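You operate a simulated robot arm through the tools that you are given. There is no shell and no other tool.

You run a simulated robot arm. Do the job below in one go: nothing can be reset, and whatever is moved stays where it is left.

TASK
Tidy up after coffee: lid on the caddy, drawer shut, caddies slid back.
Fine: coffee and sugar caddy up against the drawers; scoop on the small drawer unit.
Where things are to end (x, y in the base frame): coffee caddy within 0.025 m of [0.46, -0.01]; sugar caddy within 0.025 m of [0.47, 0.08].

Only the result counts: the job must be done as asked and must still hold three seconds after the hand-in. Knocking over, shifting, dropping, spilling or breaking anything else fails it. A push-on lid holds only when it is set on centred and level and pressed home; a screw cap is set on level and turned clockwise until tight.

THE ROBOT
A 7-joint arm with a two-finger parallel gripper, fixed in place. Base frame: the origin is at the foot of the arm, x ahead of it, y to its left, z up; the work surface is at about z = 0.91. Readings come in m, rad, newtons and seconds.
With the tool pointing down near the work surface it reaches from about 0.1 to 0.64 m from the base axis. Its first joint turns from -1.152 to 1.152 rad. Payload 1.57 kg.
Tool frame: the origin (TCP) lies between the finger pads and is the grasp point; the fingertips stand 0.03 m ahead of it; z points along the fingers, y is the line along which they close. Largest opening 0.08 m; finger width 0.017, thickness 0.012; the body of the gripper, 0.04 by 0.082 m, starts 0.08 m behind the TCP.
Orientation is that of the tool frame in the base frame, as [roll, pitch, yaw] about the fixed x, y, z axes, in that order (R = Rz(yaw) Ry(pitch) Rx(roll)). With the fingers straight down and closing along the base's y, the tool's x points along the base's -x, its y along +y and its z along -z.

THE INTERFACE
- The arm moves only by the tool drive_tool. Its argument "deltas" is a list of rows, each a list of 3 entries, a list of its own where there are three numbers: the finger opening in m, from 0 to 0.08, then the shift along the tool's x, y, z in units of 250 mm (1.0 is 250 mm), then the turn, a rotation vector about the tool's x, y, z in units of 120 degrees (1.0 is 120 degrees). In form: [[grip, [dx, dy, dz], [rx, ry, rz]], ...]. A call has 1 to 20 rows; each row is the pose to reach, as a shift and turn from the pose commanded when the call began, along the tool's axes at that moment. A call with a number of a shift or a turn outside -1 to 1 is refused whole. Rows are played at 5 a second. More than 0.05 m and 0.15 rad between two rows, or a gripper value outside its range, and nothing of the call is played. Where a pose cannot be reached the arm comes as near as it can. A force on the tool above 40 N (or 10 N above the force at the start of the call, whichever is more), or a blocked arm, ends the call early, and 0.2 s more pass. Each finger travels about 0.072 m/s and halts on what it meets, pressing with about 25 N; the grip force reading is that of the motor and also rises with nothing between the fingers. The clock runs only during rows and for 0.2 s after the last one: add rows that repeat a pose to give the fingers time. It gives the time, the measured TCP pose, the force on the tool (base axes), the opening and the grip force at its end, in the units of the frame above (readings bear some noise), with the torque about the TCP (base axes, N m) and any sound that the robot's microphone picked up, and new pictures: "views" is both (left out), scene, wrist or none.
- Cameras (640 x 400 px; columns grow to the right, rows downward): "scene" is fixed at [0.0566, 0.4332, 1.4253]; the picture's right is [-0.76, -0.65, 0.00], its down [-0.36, 0.43, -0.82] and it looks along [0.53, -0.63, -0.57] (base axes); focal length 253 px, centre (320, 200). "wrist" rides on the gripper at [0.072, -0.007, -0.122] in the tool frame; the picture's right is [0.09, 1.00, 0.00], its down [-0.84, 0.08, -0.54] and it looks along [-0.54, 0.05, 0.84] (tool axes); focal length 238 px, centre (320, 200). There is no depth. A picture from a camera that has moved, and an enlarged one, comes with that camera's place and axes in the base frame and with its lens.
- zoom(camera, box): a new picture of the part [left, top, right, bottom] of that camera's present view, enlarged. It takes no simulated time.
- job_done(): hands the job in; it is judged then, once.

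Places have to be worked out from the pictures, the camera data and where the tool is seen. Open the gripper and draw the arm clear of the work before you hand the job in, unless the task says otherwise.

The tools are called after "Emit:" as name(argument=value, ...) on one line, values as JSON. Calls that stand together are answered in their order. drive_tool: Moves the arm, as the interface text tells. Its arguments: {"type":"object","properties":{"deltas":{"type":"array"},"views":{"type":"string","enum":["both","scene","wrist","none"]}},"required":["deltas"]} The other tools are called the same way: zoom (camera, box) takes an enlarged picture of a part of a camera's view; job_done () hands the job in.

At the start:

```text
t: 0.0
eef_pos: [0.3056, -0.0825, 1.2811]
ee_rot: [-3.141, 0.0, -3.14]
wrist_force: [0.2, -0.5, -0.9]
wrist_torque: [-0.05, 0.01, 0.04]
width: 0.0798
grip_force: 0.0
```

scene: 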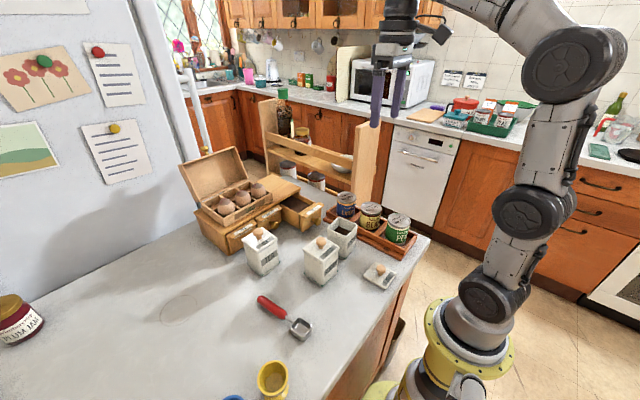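
wrist: 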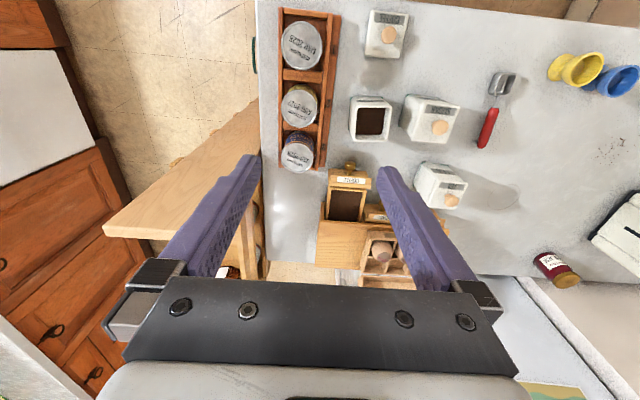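

I start by looking closely at both views to identify the caddies, the drawer, the lid and the scoop.

Emit:
zoom(camera="scene", box=[170, 140, 430, 302])

Emit:
zoom(camera="wrist", box=[250, 0, 570, 200])

Emit:
zoom(camera="scene", box=[220, 200, 420, 325])

Emit:
zoom(camera="wrist", box=[250, 140, 490, 290])

```text
2.46 times, centred on (300, 221) of scene
camera zoom: at [0.0566, 0.4332, 1.4253], right [-0.76, -0.65, 0.0], down [-0.36, 0.43, -0.82], along [0.53, -0.63, -0.57], focal length 622 px, centre (369, 148)
```

zoom: 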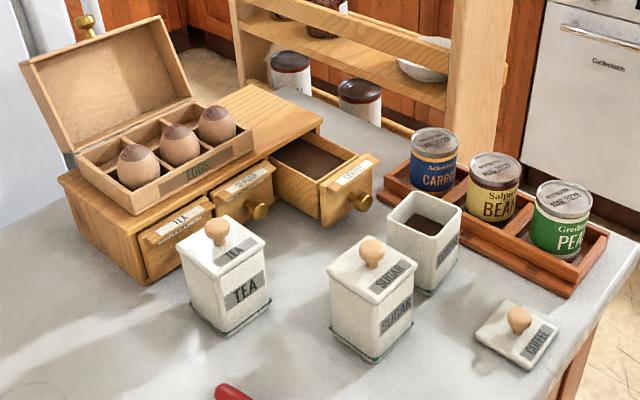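

```text
2.00 times, centred on (410, 100) of wrist
camera zoom: at [0.2355, -0.0886, 1.4033], right [-0.09, 1.0, 0.0], down [0.84, 0.08, 0.54], along [0.54, 0.05, -0.84], focal length 477 px, centre (140, 400)
```

zoom: 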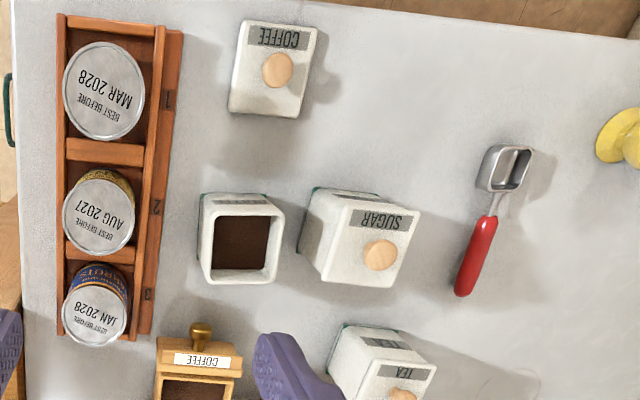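

```text
3.20 times, centred on (320, 262) of scene
camera zoom: at [0.0566, 0.4332, 1.4253], right [-0.76, -0.65, 0.0], down [-0.36, 0.43, -0.82], along [0.53, -0.63, -0.57], focal length 809 px, centre (320, 0)
```

zoom: 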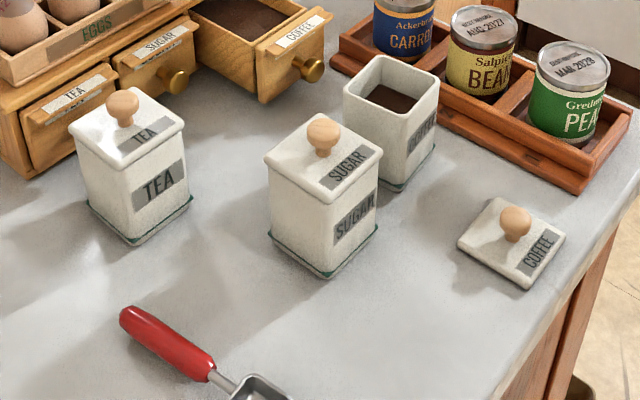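

```text
2.67 times, centred on (370, 215) of wrist
camera zoom: at [0.2355, -0.0886, 1.4033], right [-0.09, 1.0, 0.0], down [0.84, 0.08, 0.54], along [0.54, 0.05, -0.84], focal length 636 px, centre (187, 160)
```

zoom: 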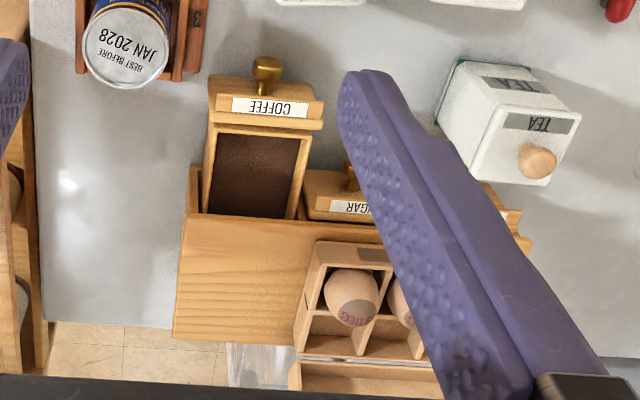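

The coffee caddy stands open at about (0.335, 0.005), and its lid lies at about (0.208, 0.02). The sugar caddy is at about (0.327, 0.111), the coffee drawer is pulled out about 0.09 m, and the scoop lies near (0.31, 0.26). I move the gripper above the lid to get a close wrist view of it.

Emit:
drive_tool(deltas=[[0.08, [0.05, 0.05, 0.1], [0, 0, 0]], [0.08, [0.1, 0.1, 0.2], [0, 0, 0]], [0.08, [0.15, 0.16, 0.3], [0, 0, 0]], [0.08, [0.2, 0.22, 0.4], [0, 0, 0]], [0.08, [0.26, 0.28, 0.5], [0, 0, 0]], [0.08, [0.32, 0.34, 0.6], [0, 0, 0]], [0.08, [0.37, 0.38, 0.68], [0, 0, 0]], [0.08, [0.39, 0.41, 0.724], [0, 0, 0]], [0.08, [0.39, 0.41, 0.724], [0, 0, 0]]], views="both")

```text
t: 2.0
eef_pos: [0.2084, 0.0216, 1.1008]
ee_rot: [-3.141, 0.001, 3.141]
wrist_force: [0.1, -0.5, 0.0]
wrist_torque: [0.02, 0.04, -0.02]
width: 0.08
grip_force: 0.1
camera wrist: at [0.1371, 0.0142, 1.2232], right [-0.09, 1.0, 0.0], down [0.84, 0.08, 0.54], along [0.54, 0.05, -0.84], focal length 238 px, centre (320, 200)
```

scene: 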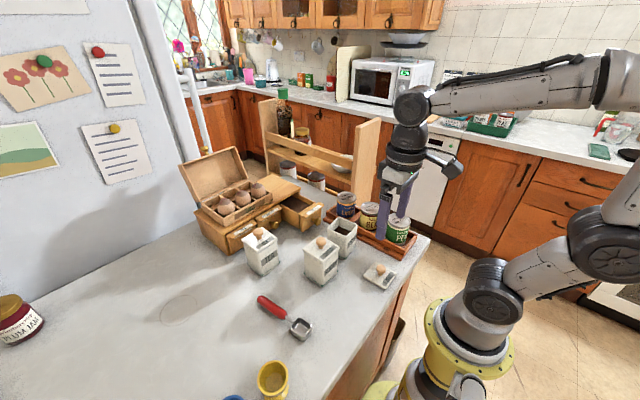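
wrist: 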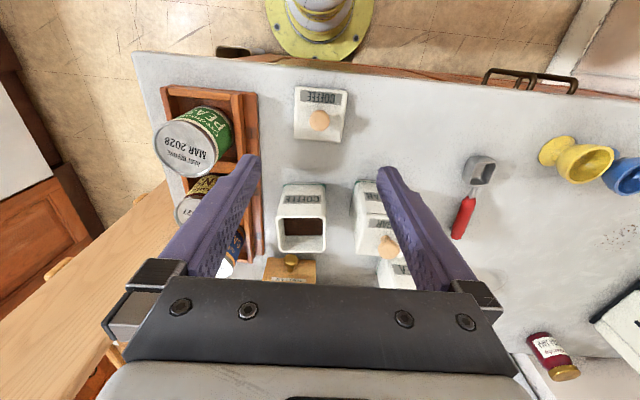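

The readings agree with the target. The lid knob shows at about (319, 120), which puts it near (0.207, 0.020). I zoom in to check the lid's orientation and size.

Emit:
zoom(camera="wrist", box=[250, 70, 410, 170])

Emit:
zoom(camera="wrist", box=[250, 170, 410, 270])

Emit:
zoom(camera="scene", box=[340, 225, 436, 285])

Emit:
zoom(camera="wrist", box=[410, 130, 570, 230])

Emit:
zoom(camera="scene", box=[190, 170, 350, 270])

```text
4.00 times, centred on (330, 120) of wrist
camera zoom: at [0.1371, 0.0142, 1.2232], right [-0.09, 1.0, 0.0], down [0.84, 0.08, 0.54], along [0.54, 0.05, -0.84], focal length 953 px, centre (280, 520)
```

zoom: 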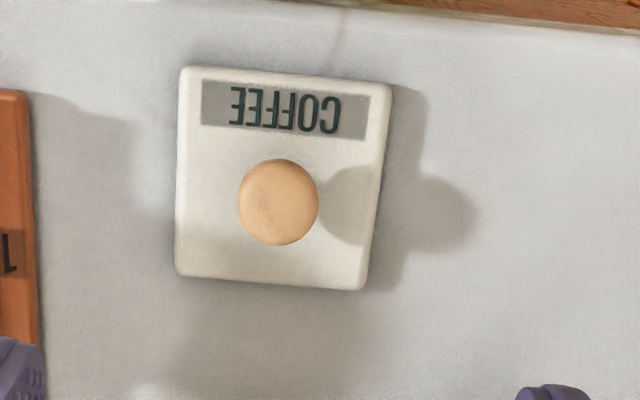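

```text
4.00 times, centred on (330, 220) of wrist
camera zoom: at [0.1371, 0.0142, 1.2232], right [-0.09, 1.0, 0.0], down [0.84, 0.08, 0.54], along [0.54, 0.05, -0.84], focal length 953 px, centre (280, 120)
```

zoom: 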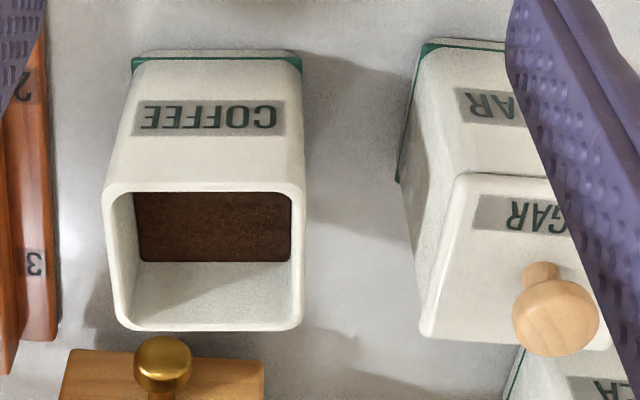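

```text
6.67 times, centred on (388, 255) of scene
camera zoom: at [0.0566, 0.4332, 1.4253], right [-0.76, -0.65, 0.0], down [-0.36, 0.43, -0.82], along [0.53, -0.63, -0.57], focal length 1684 px, centre (-133, -167)
```

zoom: 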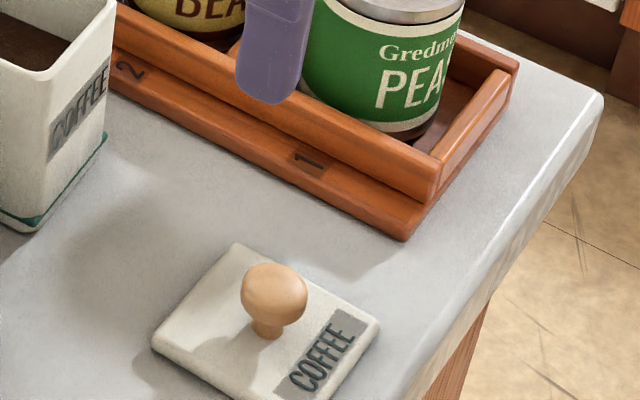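

```text
4.00 times, centred on (490, 180) of wrist
camera zoom: at [0.1371, 0.0142, 1.2232], right [-0.09, 1.0, 0.0], down [0.84, 0.08, 0.54], along [0.54, 0.05, -0.84], focal length 953 px, centre (-360, 280)
```

zoom: 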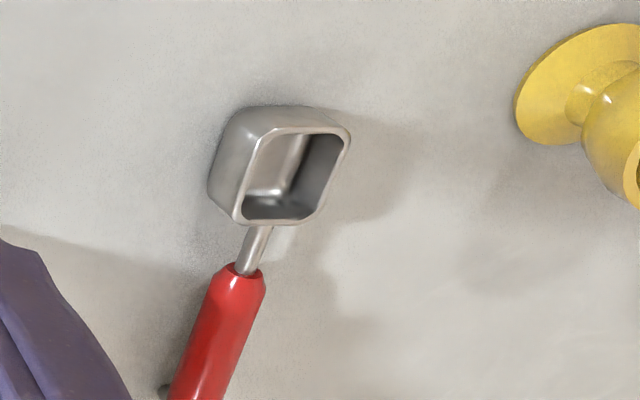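

```text
4.00 times, centred on (270, 220) of scene
camera zoom: at [0.0566, 0.4332, 1.4253], right [-0.76, -0.65, 0.0], down [-0.36, 0.43, -0.82], along [0.53, -0.63, -0.57], focal length 1011 px, centre (520, 120)
```

zoom: 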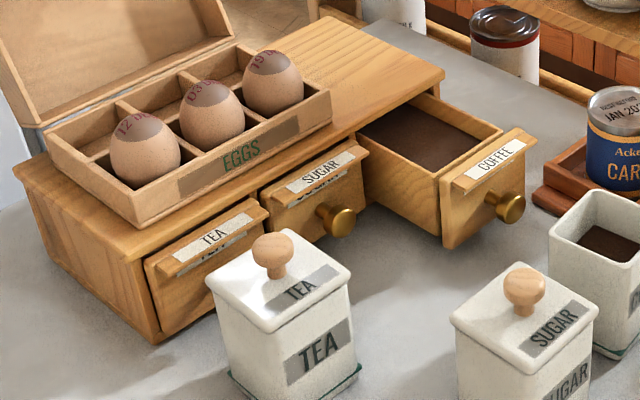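

The lid measures about 0.0615 m square, is centred near (0.208, 0.020), has a yaw of about +0.8° and carries its knob head at z ≈ 0.942. The coffee caddy is turned about +5°. I go down part way to check alignment over the knob before gripping, and zoom on the drawer fronts.

Emit:
drive_tool(deltas=[[0.08, [0, 0, 0.1], [0, 0, 0]], [0.08, [0, 0, 0.2], [0, 0, 0]], [0.08, [0, 0, 0.3], [0, 0, 0]], [0.08, [0, 0, 0.4], [0, 0, 0]], [0.08, [0, 0, 0.44], [0, 0, 0]], [0.08, [0, 0, 0.44], [0, 0, 0]]], views="wrist")

Emit:
zoom(camera="scene", box=[215, 195, 295, 245])

```text
t: 3.4
eef_pos: [0.2083, 0.0212, 0.9909]
ee_rot: [-3.14, 0.0, 3.141]
wrist_force: [0.3, -0.2, 0.4]
wrist_torque: [0.0, 0.01, -0.01]
width: 0.08
grip_force: 0.0
camera wrist: at [0.1373, 0.0146, 1.1119], right [-0.09, 1.0, 0.0], down [0.84, 0.08, 0.54], along [0.54, 0.05, -0.84], focal length 238 px, centre (320, 200)
```

wrist: 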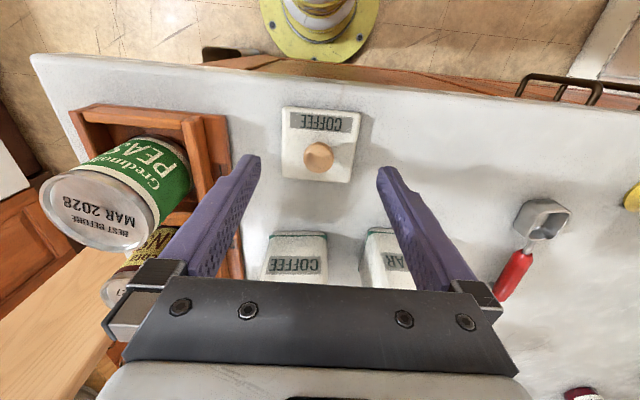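

```text
8.00 times, centred on (255, 220) of scene
camera zoom: at [0.0566, 0.4332, 1.4253], right [-0.76, -0.65, 0.0], down [-0.36, 0.43, -0.82], along [0.53, -0.63, -0.57], focal length 2022 px, centre (840, 40)
```

zoom: 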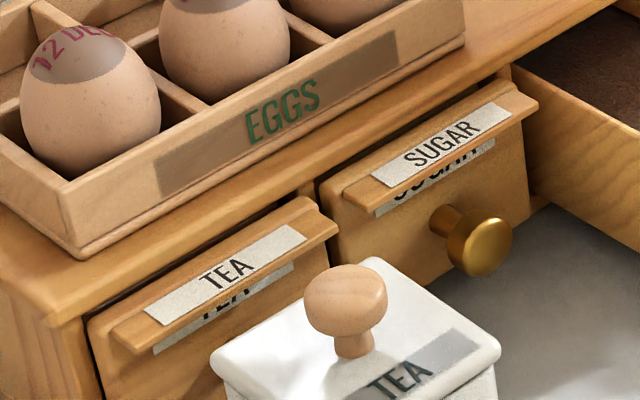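

The tea and sugar drawers look shut; only the coffee drawer is open. The knob lies under the tool at about (0.207, 0.0195), so I descend to z ≈ 0.958 and close on it.

Emit:
drive_tool(deltas=[[0.08, [0, 0, 0.05], [0, 0, 0]], [0.08, [0, 0, 0.1], [0, 0, 0]], [0.08, [0, 0, 0.128], [0, 0, 0]], [0.08, [0, 0, 0.128], [0, 0, 0]], [0.04, [0, 0, 0.128], [0, 0, 0]], [0.015, [0, 0, 0.128], [0, 0, 0]], [0.0, [0, 0, 0.128], [0, 0, 0]], [0.0, [0, 0, 0.128], [0, 0, 0]], [0.0, [0, 0, 0.128], [0, 0, 0]]], views="both")

```text
t: 5.4
eef_pos: [0.2095, 0.0199, 0.9576]
ee_rot: [-3.141, -0.002, -3.141]
wrist_force: [-0.4, 0.1, 0.5]
wrist_torque: [0.0, -0.01, -0.03]
width: 0.0224
grip_force: 25.0
camera wrist: at [0.1384, 0.0144, 1.0795], right [-0.09, 1.0, 0.0], down [0.84, 0.08, 0.54], along [0.54, 0.05, -0.84], focal length 238 px, centre (320, 200)
```

scene: 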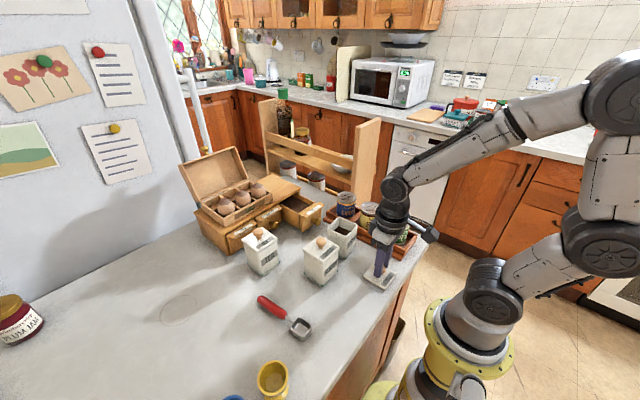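
wrist: 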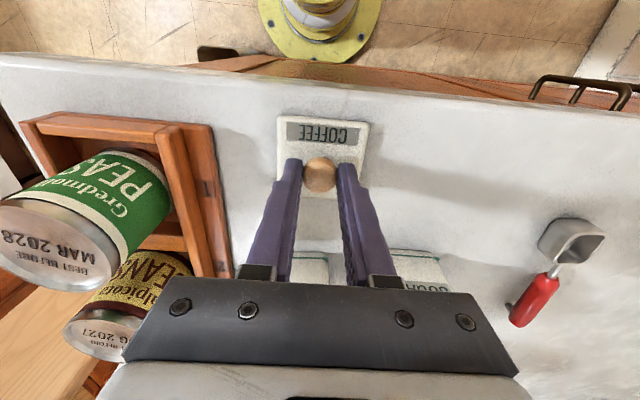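

The grip holds on the knob with a width of 0.0224 m. I lift the lid and move beyond the caddy, so that the wrist camera looks almost straight down on the caddy rim for an exact fix.

Emit:
drive_tool(deltas=[[0, [0, 0, -0.08], [0, 0, 0]], [0, [0, 0, -0.2], [0, 0, 0]], [0, [0, 0, -0.35], [0, 0, 0]], [0, [0, 0, -0.5], [0, 0, 0]], [0, [-0.06, 0, -0.62], [0, 0, 0]], [0, [-0.16, -0.01, -0.72], [0, 0, 0]], [0, [-0.3, -0.02, -0.768], [0, 0, 0]], [0, [-0.44, -0.03, -0.768], [0, 0, 0]], [0, [-0.58, -0.04, -0.768], [0, 0, 0]], [0, [-0.67, -0.04, -0.768], [0, 0, 0]], [0, [-0.688, -0.04, -0.768], [0, 0, 0]], [0, [-0.688, -0.04, -0.768], [0, 0, 0]], [0, [-0.688, -0.04, -0.768], [0, 0, 0]]], views="both")

Emit:
zoom(camera="wrist", box=[240, 0, 400, 100])

Emit:
zoom(camera="wrist", box=[240, 110, 400, 210])

```text
t: 8.2
eef_pos: [0.3822, 0.0114, 1.1491]
ee_rot: [3.14, 0.001, 3.141]
wrist_force: [-0.2, 0.5, -0.4]
wrist_torque: [-0.01, -0.04, 0.05]
width: 0.0224
grip_force: 25.7
camera wrist: at [0.3109, 0.0054, 1.2717], right [-0.09, 1.0, 0.0], down [0.84, 0.08, 0.54], along [0.54, 0.05, -0.84], focal length 238 px, centre (320, 200)
```

scene: 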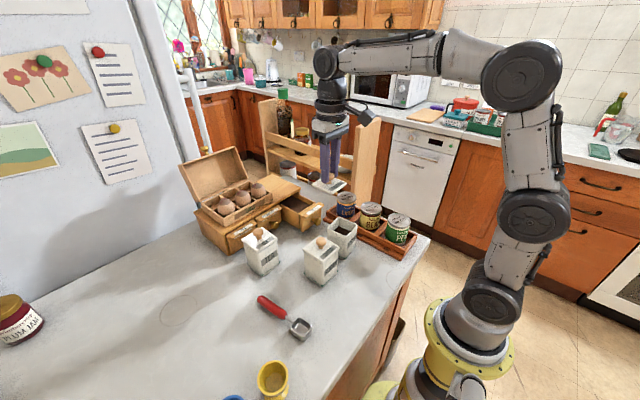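
wrist: 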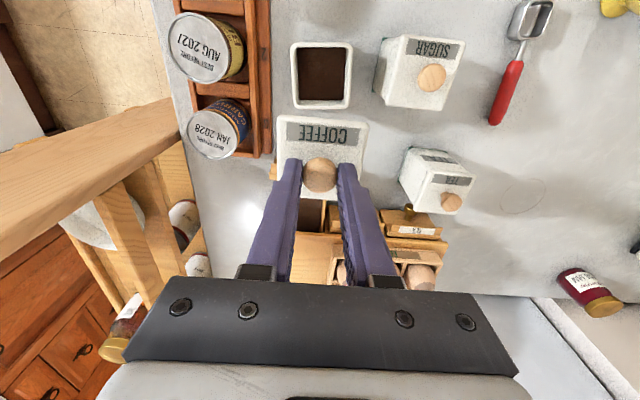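

```text
4.00 times, centred on (320, 50) of wrist
camera zoom: at [0.3109, 0.0054, 1.2717], right [-0.09, 1.0, 0.0], down [0.84, 0.08, 0.54], along [0.54, 0.05, -0.84], focal length 953 px, centre (320, 800)
```

zoom: 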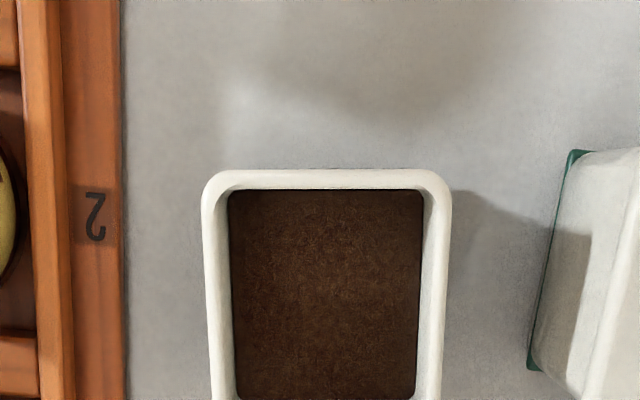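

```text
4.00 times, centred on (320, 160) of wrist
camera zoom: at [0.3109, 0.0054, 1.2717], right [-0.09, 1.0, 0.0], down [0.84, 0.08, 0.54], along [0.54, 0.05, -0.84], focal length 953 px, centre (320, 360)
```

zoom: 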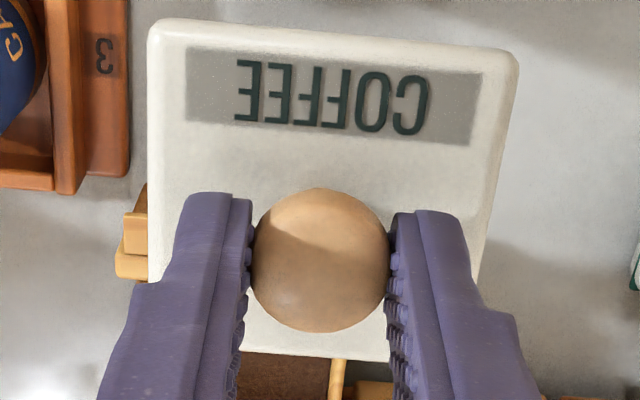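

The view is good. I zoom on the full rim to compute its exact centre.

Emit:
zoom(camera="wrist", box=[260, 30, 388, 110])

Emit:
zoom(camera="wrist", box=[360, 20, 488, 100])

Emit:
zoom(camera="scene", box=[290, 160, 370, 210])

Emit:
zoom(camera="wrist", box=[256, 190, 384, 270])

```text
5.00 times, centred on (324, 70) of wrist
camera zoom: at [0.3109, 0.0054, 1.2717], right [-0.09, 1.0, 0.0], down [0.84, 0.08, 0.54], along [0.54, 0.05, -0.84], focal length 1192 px, centre (300, 850)
```

zoom: 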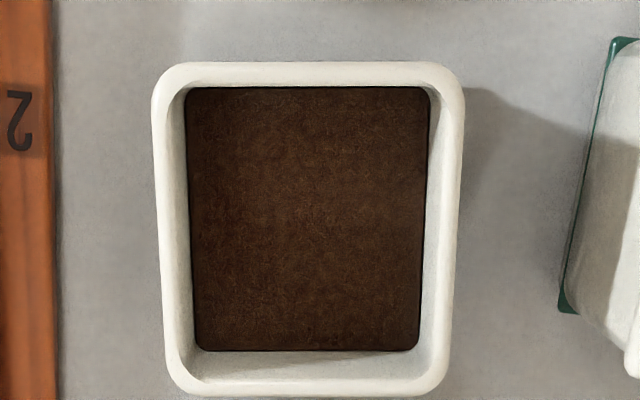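

```text
5.00 times, centred on (424, 60) of wrist
camera zoom: at [0.3109, 0.0054, 1.2717], right [-0.09, 1.0, 0.0], down [0.84, 0.08, 0.54], along [0.54, 0.05, -0.84], focal length 1192 px, centre (-200, 900)
```

zoom: 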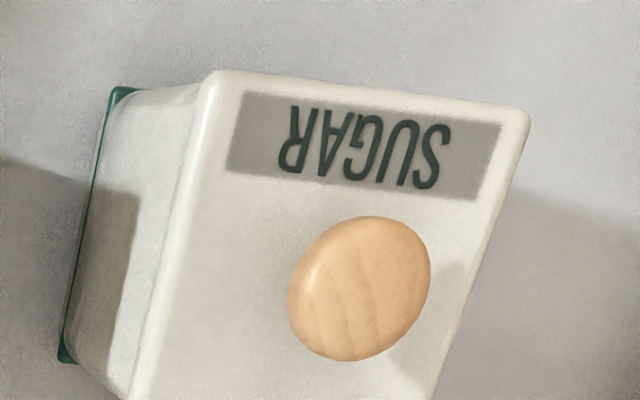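

```text
8.00 times, centred on (330, 185) of scene
camera zoom: at [0.0566, 0.4332, 1.4253], right [-0.76, -0.65, 0.0], down [-0.36, 0.43, -0.82], along [0.53, -0.63, -0.57], focal length 2022 px, centre (240, 320)
```

zoom: 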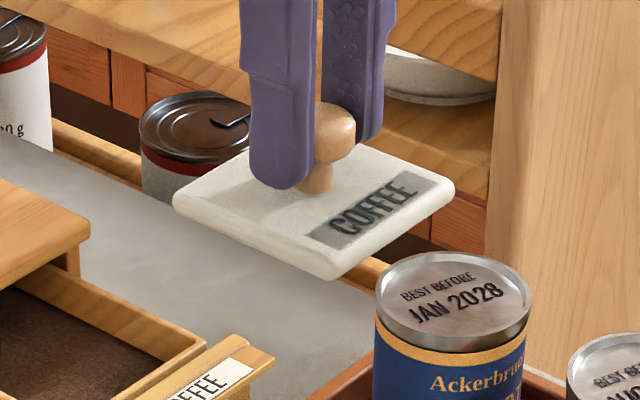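

```text
5.00 times, centred on (320, 230) of wrist
camera zoom: at [0.3109, 0.0054, 1.2717], right [-0.09, 1.0, 0.0], down [0.84, 0.08, 0.54], along [0.54, 0.05, -0.84], focal length 1192 px, centre (320, 50)
```

zoom: 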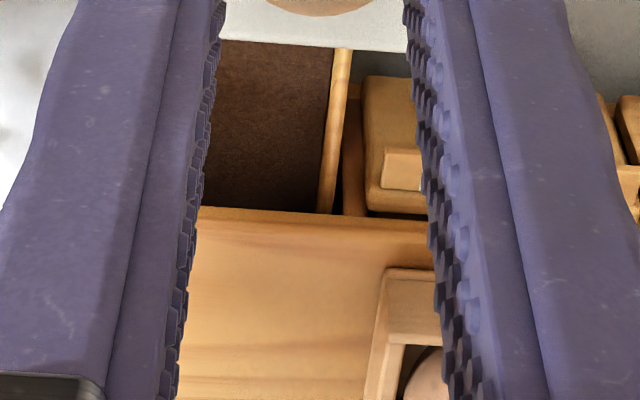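

The rim is centred about 0.044 m nearer the robot than the lid, it is turned about 4.8° relative to the lid, and its top is at z ≈ 0.993. I move the lid over the rim with that turn and stop about 2 cm above it to check.

Emit:
drive_tool(deltas=[[0, [0.04, 0, 0], [0, 0, -0.01]], [0, [0.1, -0.004, 0.05], [0, 0, -0.02]], [0, [0.15, -0.0076, 0.12], [0, 0, -0.03]], [0, [0.1764, -0.0076, 0.22], [0, 0, -0.04]], [0, [0.1764, -0.0076, 0.3], [0, 0, -0.04]], [0, [0.1764, -0.0076, 0.36], [0, 0, -0.04]], [0, [0.1764, -0.0076, 0.36], [0, 0, -0.04]], [0, [0.1764, -0.0076, 0.36], [0, 0, -0.04]]], views="both")

Emit:
zoom(camera="scene", box=[300, 195, 396, 255])

Emit:
zoom(camera="wrist", box=[240, 80, 400, 180])

```text
t: 10.0
eef_pos: [0.3368, 0.0106, 1.0613]
ee_rot: [-3.141, 0.001, -3.058]
wrist_force: [-0.4, -0.6, -0.9]
wrist_torque: [0.02, -0.01, 0.04]
width: 0.0223
grip_force: 25.2
camera wrist: at [0.2662, -0.0021, 1.1825], right [-0.17, 0.98, 0.0], down [0.83, 0.15, 0.54], along [0.53, 0.09, -0.84], focal length 238 px, centre (320, 200)
```

scene: 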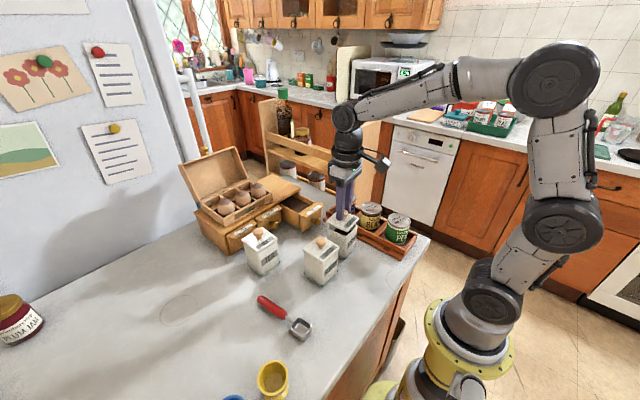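
wrist: 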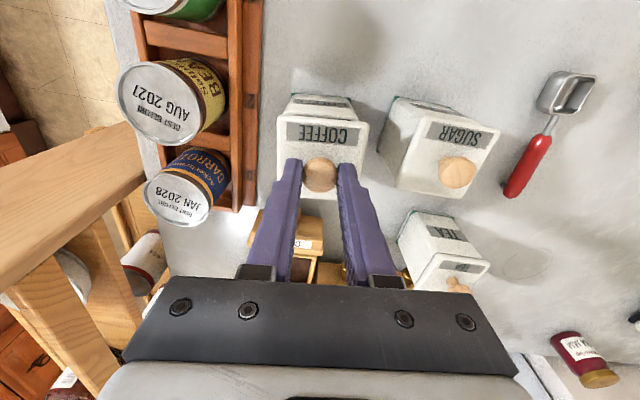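

```text
6.67 times, centred on (348, 225) of scene
camera zoom: at [0.0566, 0.4332, 1.4253], right [-0.76, -0.65, 0.0], down [-0.36, 0.43, -0.82], along [0.53, -0.63, -0.57], focal length 1684 px, centre (133, 33)
```

zoom: 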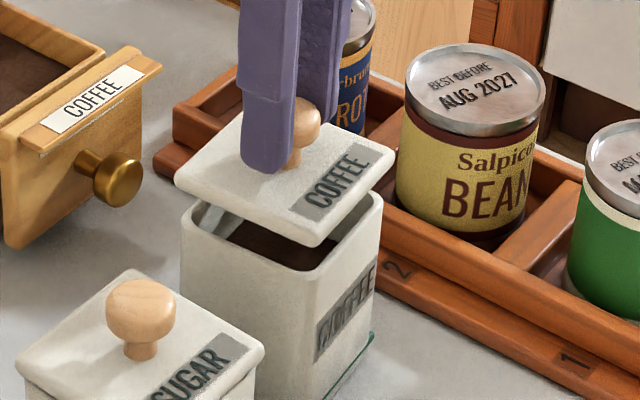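

```text
4.00 times, centred on (320, 130) of wrist
camera zoom: at [0.2662, -0.0021, 1.1825], right [-0.17, 0.98, 0.0], down [0.83, 0.15, 0.54], along [0.53, 0.09, -0.84], focal length 953 px, centre (320, 480)
```

zoom: 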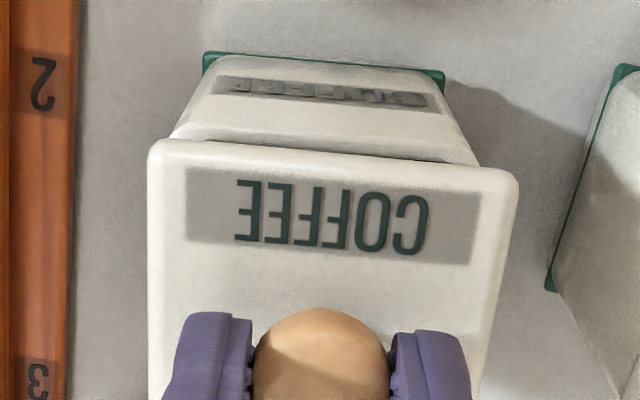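

Lid and rim edges look parallel. I zoom harder to check the fore-aft alignment before lowering.

Emit:
zoom(camera="wrist", box=[270, 85, 374, 150])

Emit:
zoom(camera="scene", box=[320, 210, 368, 240])

```text
6.15 times, centred on (322, 118) of wrist
camera zoom: at [0.2662, -0.0021, 1.1825], right [-0.17, 0.98, 0.0], down [0.83, 0.15, 0.54], along [0.53, 0.09, -0.84], focal length 1467 px, centre (308, 708)
```

zoom: 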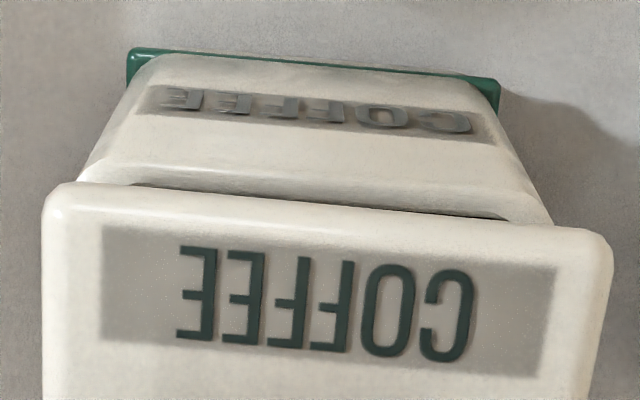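

```text
13.33 times, centred on (344, 225) of scene
camera zoom: at [0.0566, 0.4332, 1.4253], right [-0.76, -0.65, 0.0], down [-0.36, 0.43, -0.82], along [0.53, -0.63, -0.57], focal length 3369 px, centre (0, -133)
```

zoom: 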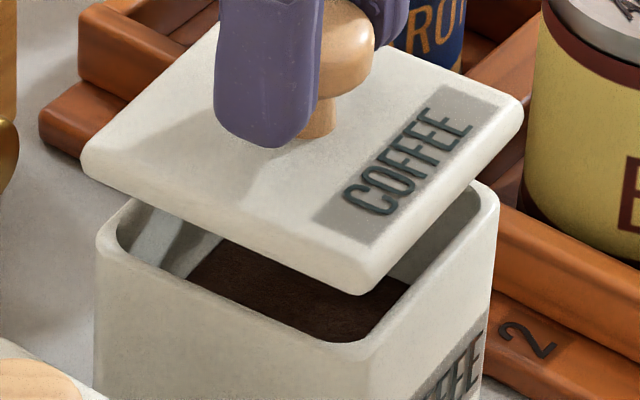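

The lid looks centred within about a millimetre or two. I lower to just above the rim and check again where parallax is small.

Emit:
drive_tool(deltas=[[0, [0, 0, 0.02], [0, 0, 0]], [0, [0, 0, 0.04], [0, 0, 0]], [0, [0, 0, 0.052], [0, 0, 0]], [0, [0, 0, 0.052], [0, 0, 0]], [0, [0, 0, 0.052], [0, 0, 0]]], views="none")

Emit:
zoom(camera="scene", box=[320, 210, 368, 240])

Emit:
zoom(camera="wrist", box=[270, 85, 374, 150])

Emit:
zoom(camera="scene", box=[300, 215, 364, 255])

```text
t: 11.2
eef_pos: [0.3384, 0.0089, 1.047]
ee_rot: [3.141, -0.002, -3.058]
wrist_force: [0.3, 0.0, -0.4]
wrist_torque: [-0.01, -0.04, 0.0]
width: 0.0224
grip_force: 25.0
```

```text
13.33 times, centred on (344, 225) of scene
camera zoom: at [0.0566, 0.4332, 1.4253], right [-0.76, -0.65, 0.0], down [-0.36, 0.43, -0.82], along [0.53, -0.63, -0.57], focal length 3369 px, centre (0, -133)
```

zoom: 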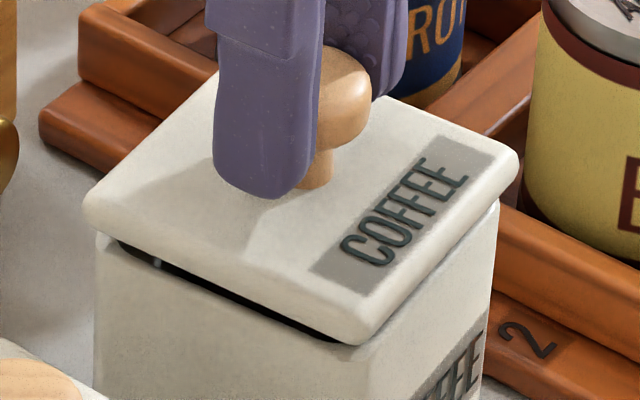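

```text
6.15 times, centred on (322, 118) of wrist
camera zoom: at [0.2668, -0.0033, 1.1692], right [-0.17, 0.98, 0.0], down [0.83, 0.15, 0.54], along [0.53, 0.09, -0.84], focal length 1467 px, centre (308, 708)
```

zoom: 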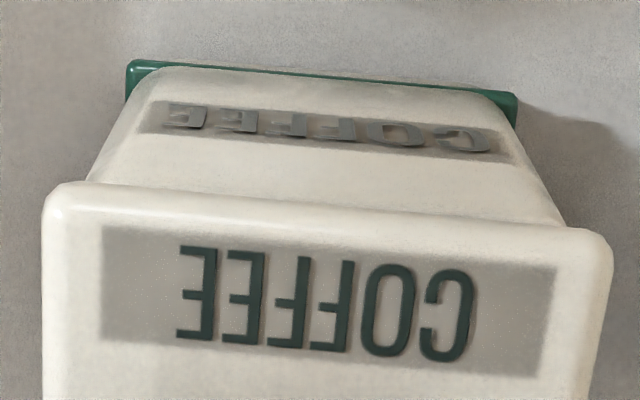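

```text
10.00 times, centred on (332, 235) of scene
camera zoom: at [0.0566, 0.4332, 1.4253], right [-0.76, -0.65, 0.0], down [-0.36, 0.43, -0.82], along [0.53, -0.63, -0.57], focal length 2527 px, centre (200, -150)
```

zoom: 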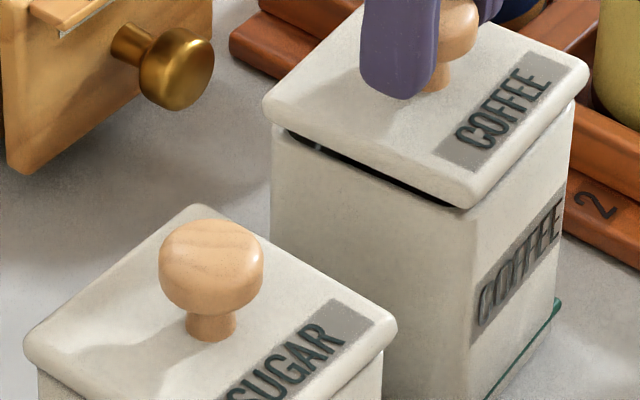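

The lid is centred laterally but sits about 1.3 mm too near the robot. I shift it forward by 1.2 mm and lower it onto the rim, watching the force.

Emit:
drive_tool(deltas=[[0, [-0.005, 0, 0], [0, 0, 0]], [0, [-0.005, 0, 0.006], [0, 0, 0]], [0, [-0.005, 0, 0.012], [0, 0, 0]], [0, [-0.005, 0, 0.018], [0, 0, 0]], [0, [-0.005, 0, 0.024], [0, 0, 0]], [0, [-0.005, 0, 0.024], [0, 0, 0]]], views="none")

Emit:
zoom(camera="scene", box=[320, 210, 368, 240])

Emit:
zoom(camera="wrist", box=[270, 85, 374, 150])

```text
t: 12.6
eef_pos: [0.3393, 0.008, 1.0434]
ee_rot: [-3.141, 0.008, -3.057]
wrist_force: [-3.9, 0.4, 25.7]
wrist_torque: [0.11, 0.22, -0.03]
width: 0.0226
grip_force: 24.8
```

```text
13.33 times, centred on (344, 225) of scene
camera zoom: at [0.0562, 0.4332, 1.4253], right [-0.76, -0.65, 0.0], down [-0.36, 0.43, -0.83], along [0.53, -0.63, -0.56], focal length 3369 px, centre (0, -133)
```

zoom: 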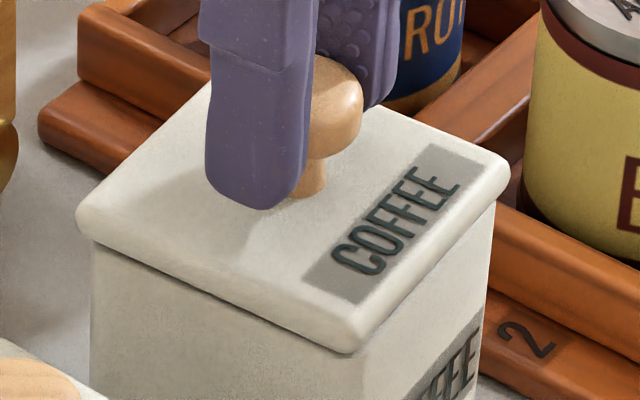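

```text
6.15 times, centred on (322, 118) of wrist
camera zoom: at [0.2675, -0.0038, 1.1648], right [-0.17, 0.98, 0.0], down [0.82, 0.15, 0.55], along [0.54, 0.1, -0.84], focal length 1467 px, centre (308, 708)
```

zoom: 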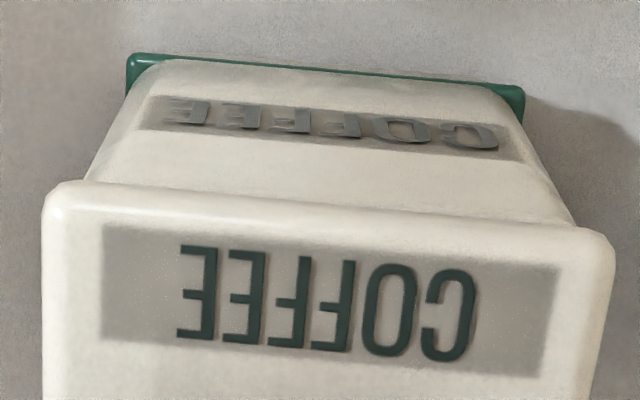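

Contact: 25.7 N upward at z = 1.0434, and the gap has closed evenly. I press on in small steps and watch for it to seat.

Emit:
drive_tool(deltas=[[0, [0, 0, 0.002], [0, 0, 0]], [0, [0, 0, 0.004], [0, 0, 0]], [0, [0, 0, 0.006], [0, 0, 0]], [0, [0, 0, 0.008], [0, 0, 0]], [0, [0, 0, 0.01], [0, 0, 0]], [0, [0, 0, 0.01], [0, 0, 0]]], views="none")

Emit:
zoom(camera="scene", box=[320, 210, 368, 240])

Emit:
zoom(camera="wrist", box=[270, 85, 374, 150])

```text
t: 14.0
eef_pos: [0.3405, 0.0085, 1.0414]
ee_rot: [3.141, 0.007, -3.057]
wrist_force: [-0.1, 2.9, 32.9]
wrist_torque: [0.32, 0.0, -0.03]
width: 0.0223
grip_force: 24.8
```

```text
13.33 times, centred on (344, 225) of scene
camera zoom: at [0.0562, 0.4332, 1.4253], right [-0.76, -0.65, 0.0], down [-0.36, 0.43, -0.83], along [0.53, -0.63, -0.56], focal length 3369 px, centre (0, -133)
```

zoom: 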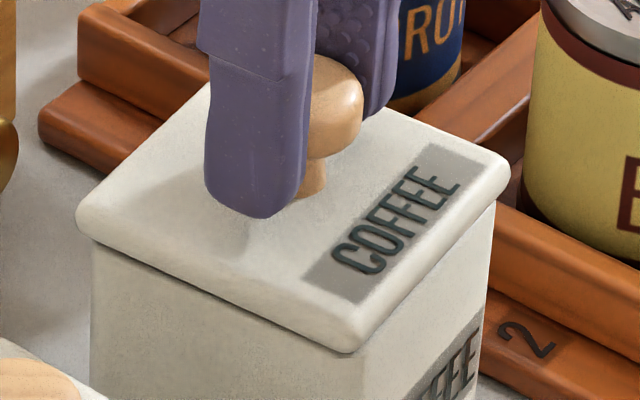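

```text
6.15 times, centred on (322, 118) of wrist
camera zoom: at [0.2678, -0.0039, 1.1624], right [-0.17, 0.98, 0.0], down [0.82, 0.15, 0.55], along [0.54, 0.09, -0.84], focal length 1467 px, centre (308, 708)
```

zoom: 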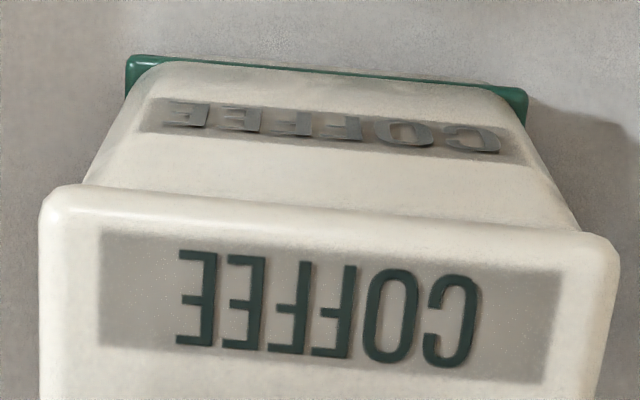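

The lid sits without a gap, and the fingers have slid a little down the knob, so friction limits the push. I release, rise, and look at how the lid sits. Then I will press on the knob's top with closed fingers.

Emit:
drive_tool(deltas=[[0, [0, 0, -0.012], [0, 0, 0]], [0.03, [0, 0, -0.016], [0, 0, 0]], [0.06, [0, 0, -0.016], [0, 0, 0]], [0.06, [0, 0, -0.016], [0, 0, 0]], [0.06, [0, 0, -0.08], [0, 0, 0]], [0.06, [0, 0, -0.2], [0, 0, 0]], [0.06, [0, 0, -0.326], [0, 0, 0]], [0.06, [0, 0, -0.326], [0, 0, 0]], [0.06, [0, 0, -0.326], [0, 0, 0]]], views="both")

Emit:
zoom(camera="scene", box=[320, 210, 368, 240])

Emit:
zoom(camera="wrist", box=[240, 60, 400, 160])

Emit:
zoom(camera="scene", box=[296, 210, 376, 290])

```text
t: 16.0
eef_pos: [0.3393, 0.0094, 1.1231]
ee_rot: [-3.141, -0.001, -3.059]
wrist_force: [-0.4, -0.1, 0.3]
wrist_torque: [0.03, -0.01, -0.01]
width: 0.0603
grip_force: 0.1
heard: snap
camera wrist: at [0.269, -0.0032, 1.2441], right [-0.17, 0.98, 0.0], down [0.83, 0.15, 0.54], along [0.53, 0.09, -0.84], focal length 238 px, centre (320, 200)
```

scene: 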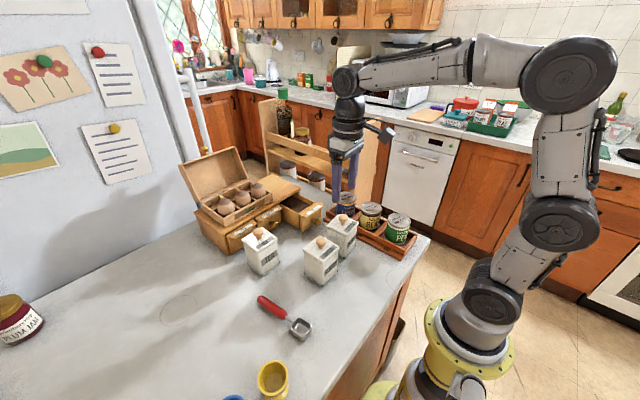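
wrist: 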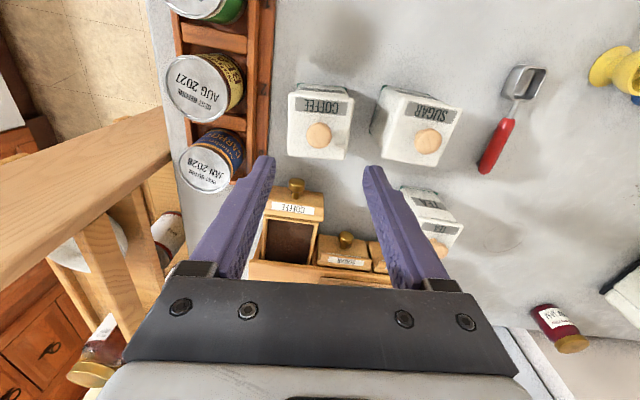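

```text
13.33 times, centred on (344, 225) of scene
camera zoom: at [0.0566, 0.4332, 1.4253], right [-0.76, -0.65, 0.0], down [-0.36, 0.43, -0.82], along [0.53, -0.63, -0.57], focal length 3369 px, centre (0, -133)
```

zoom: 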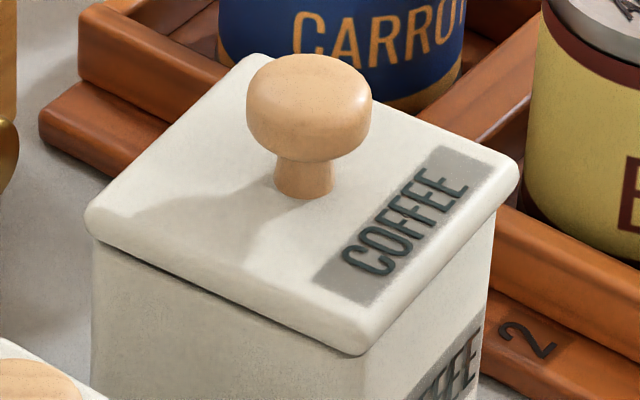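

```text
4.00 times, centred on (320, 110) of wrist
camera zoom: at [0.269, -0.0032, 1.2441], right [-0.17, 0.98, 0.0], down [0.83, 0.15, 0.54], along [0.53, 0.09, -0.84], focal length 953 px, centre (320, 560)
```

zoom: 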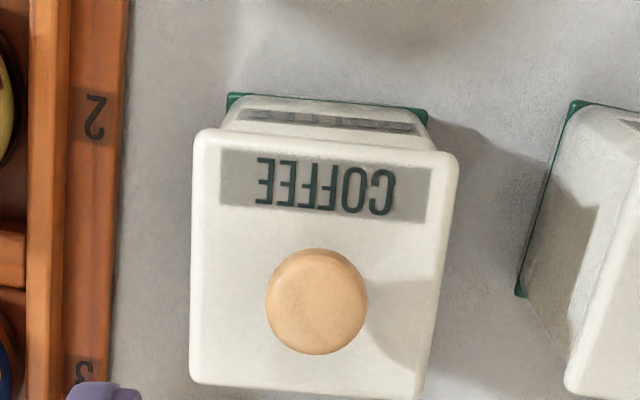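

```text
5.00 times, centred on (336, 250) of scene
camera zoom: at [0.0566, 0.4332, 1.4253], right [-0.76, -0.65, 0.0], down [-0.36, 0.43, -0.82], along [0.53, -0.63, -0.57], focal length 1263 px, centre (240, -50)
```

zoom: 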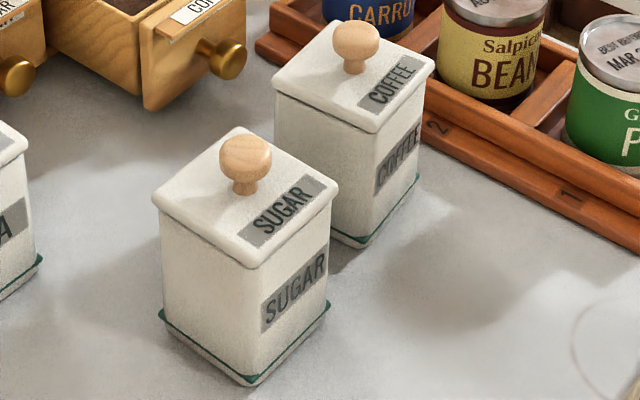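

I heard a snap, and the lid now sits on the caddy. I compare its seat closely with the closed sugar caddy.

Emit:
zoom(camera="scene", box=[322, 216, 370, 246])

Emit:
zoom(camera="scene", box=[298, 236, 346, 266])

Emit:
zoom(camera="wrist", box=[280, 70, 376, 130])

Emit:
zoom(camera="wrist", box=[362, 76, 474, 146])

```text
13.33 times, centred on (346, 231) of scene
camera zoom: at [0.0566, 0.4332, 1.4253], right [-0.76, -0.65, 0.0], down [-0.36, 0.43, -0.82], along [0.53, -0.63, -0.57], focal length 3369 px, centre (-27, -213)
```

zoom: 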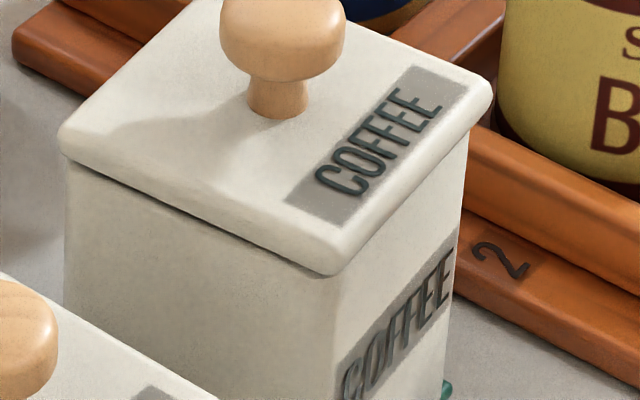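

```text
13.33 times, centred on (322, 251) of scene
camera zoom: at [0.0566, 0.4332, 1.4253], right [-0.76, -0.65, 0.0], down [-0.36, 0.43, -0.82], along [0.53, -0.63, -0.57], focal length 3369 px, centre (293, -480)
```

zoom: 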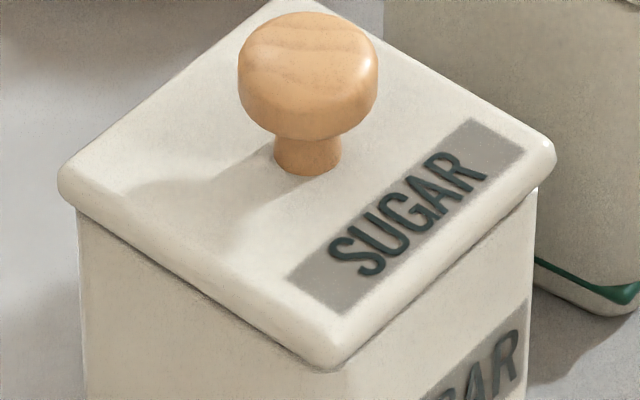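

```text
6.67 times, centred on (328, 100) of wrist
camera zoom: at [0.269, -0.0032, 1.2441], right [-0.17, 0.98, 0.0], down [0.83, 0.15, 0.54], along [0.53, 0.09, -0.84], focal length 1589 px, centre (267, 867)
```

zoom: 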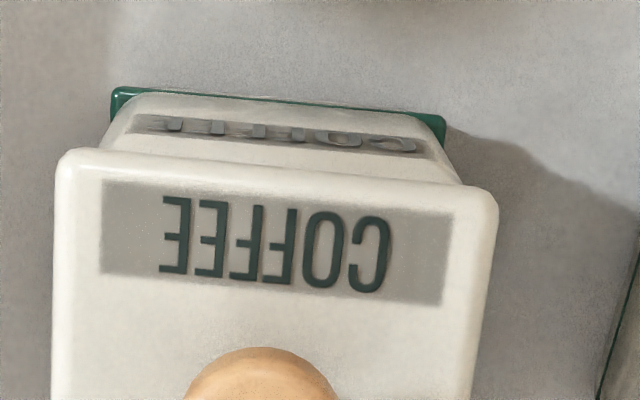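

```text
5.71 times, centred on (418, 111) of wrist
camera zoom: at [0.269, -0.0032, 1.2441], right [-0.17, 0.98, 0.0], down [0.83, 0.15, 0.54], along [0.53, 0.09, -0.84], focal length 1362 px, centre (-240, 709)
```

zoom: 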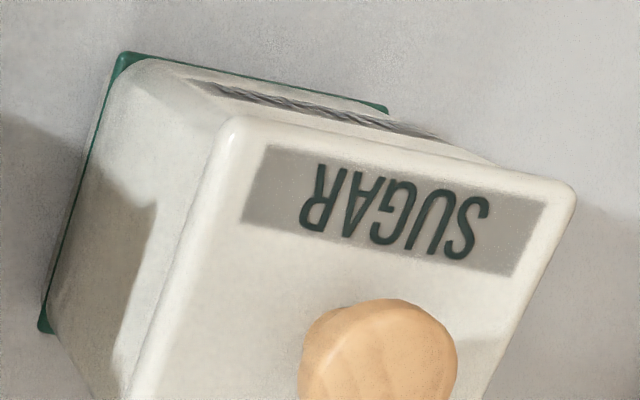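

The seat looks level and matches the sugar caddy's. To be sure it is home, I press once more on the knob's top with closed fingers, shifted 3.5 mm to be over the knob centre.

Emit:
drive_tool(deltas=[[0.03, [0.014, -0.006, 0], [0, 0, 0]], [0.0, [0.014, -0.006, 0.06], [0, 0, 0]], [0.0, [0.014, -0.006, 0.13], [0, 0, 0]], [0.0, [0.014, -0.006, 0.19], [0, 0, 0]], [0.0, [0.014, -0.006, 0.2], [0, 0, 0]], [0.0, [0.014, -0.006, 0.208], [0, 0, 0]], [0.0, [0.014, -0.006, 0.216], [0, 0, 0]], [0.0, [0.014, -0.006, 0.224], [0, 0, 0]], [0.0, [0.014, -0.006, 0.23], [0, 0, 0]], [0.0, [0.014, -0.006, 0.23], [0, 0, 0]]], views="wrist")

Emit:
zoom(camera="scene", box=[320, 210, 368, 240])

```text
t: 18.2
eef_pos: [0.3349, 0.005, 1.0635]
ee_rot: [3.141, 0.001, -3.056]
wrist_force: [-0.1, 0.4, 1.0]
wrist_torque: [-0.03, -0.02, 0.0]
width: 0.0
grip_force: 21.2
camera wrist: at [0.2651, -0.0059, 1.185], right [-0.17, 0.98, 0.0], down [0.83, 0.15, 0.54], along [0.53, 0.09, -0.84], focal length 238 px, centre (320, 200)
```

wrist: 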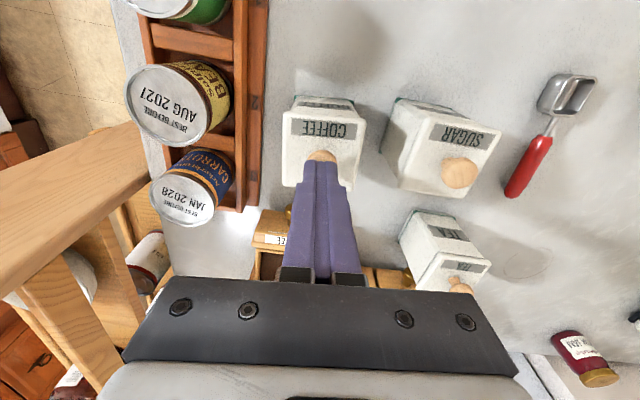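

```text
13.33 times, centred on (344, 225) of scene
camera zoom: at [0.0566, 0.4332, 1.4253], right [-0.76, -0.65, 0.0], down [-0.36, 0.43, -0.82], along [0.53, -0.63, -0.57], focal length 3369 px, centre (0, -133)
```

zoom: 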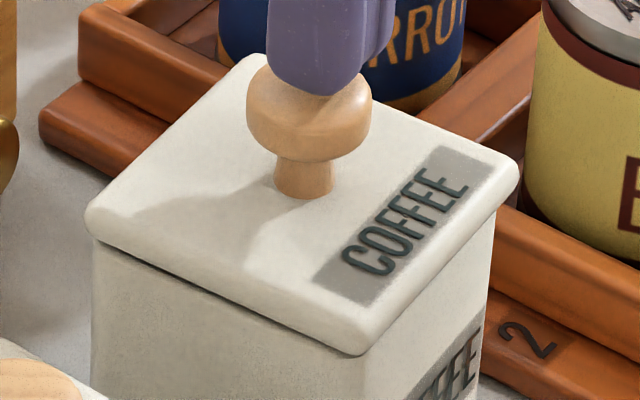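

Fingertips are right above the knob top with no contact yet. I press down further in small steps to a firm load.

Emit:
drive_tool(deltas=[[0.0, [0, 0, 0.006], [0, 0, 0]], [0.0, [0, 0, 0.01], [0, 0, 0]], [0.0, [0, 0, 0.014], [0, 0, 0]], [0.0, [0, 0, 0.018], [0, 0, 0]], [0.0, [0, 0, 0.021], [0, 0, 0]], [0.0, [0, 0, 0.021], [0, 0, 0]]], views="none")

Emit:
zoom(camera="scene", box=[320, 210, 368, 240])

```text
t: 19.6
eef_pos: [0.3353, 0.0056, 1.0588]
ee_rot: [-3.141, 0.003, -3.058]
wrist_force: [-5.2, -0.4, 14.9]
wrist_torque: [-0.01, 0.16, 0.06]
width: 0.0002
grip_force: 21.1
```

```text
13.33 times, centred on (344, 225) of scene
camera zoom: at [0.0563, 0.4332, 1.4253], right [-0.76, -0.65, 0.0], down [-0.36, 0.43, -0.83], along [0.53, -0.63, -0.57], focal length 3369 px, centre (0, -133)
```

zoom: 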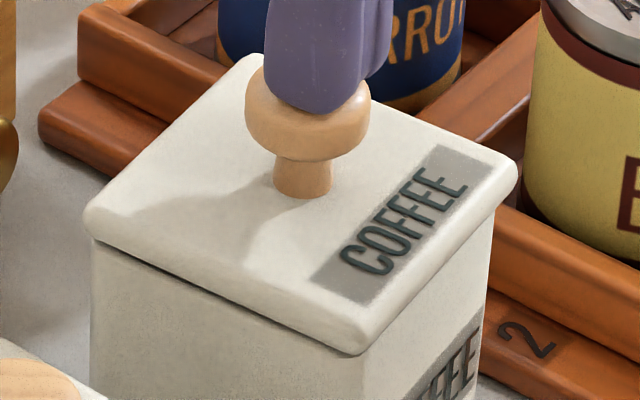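

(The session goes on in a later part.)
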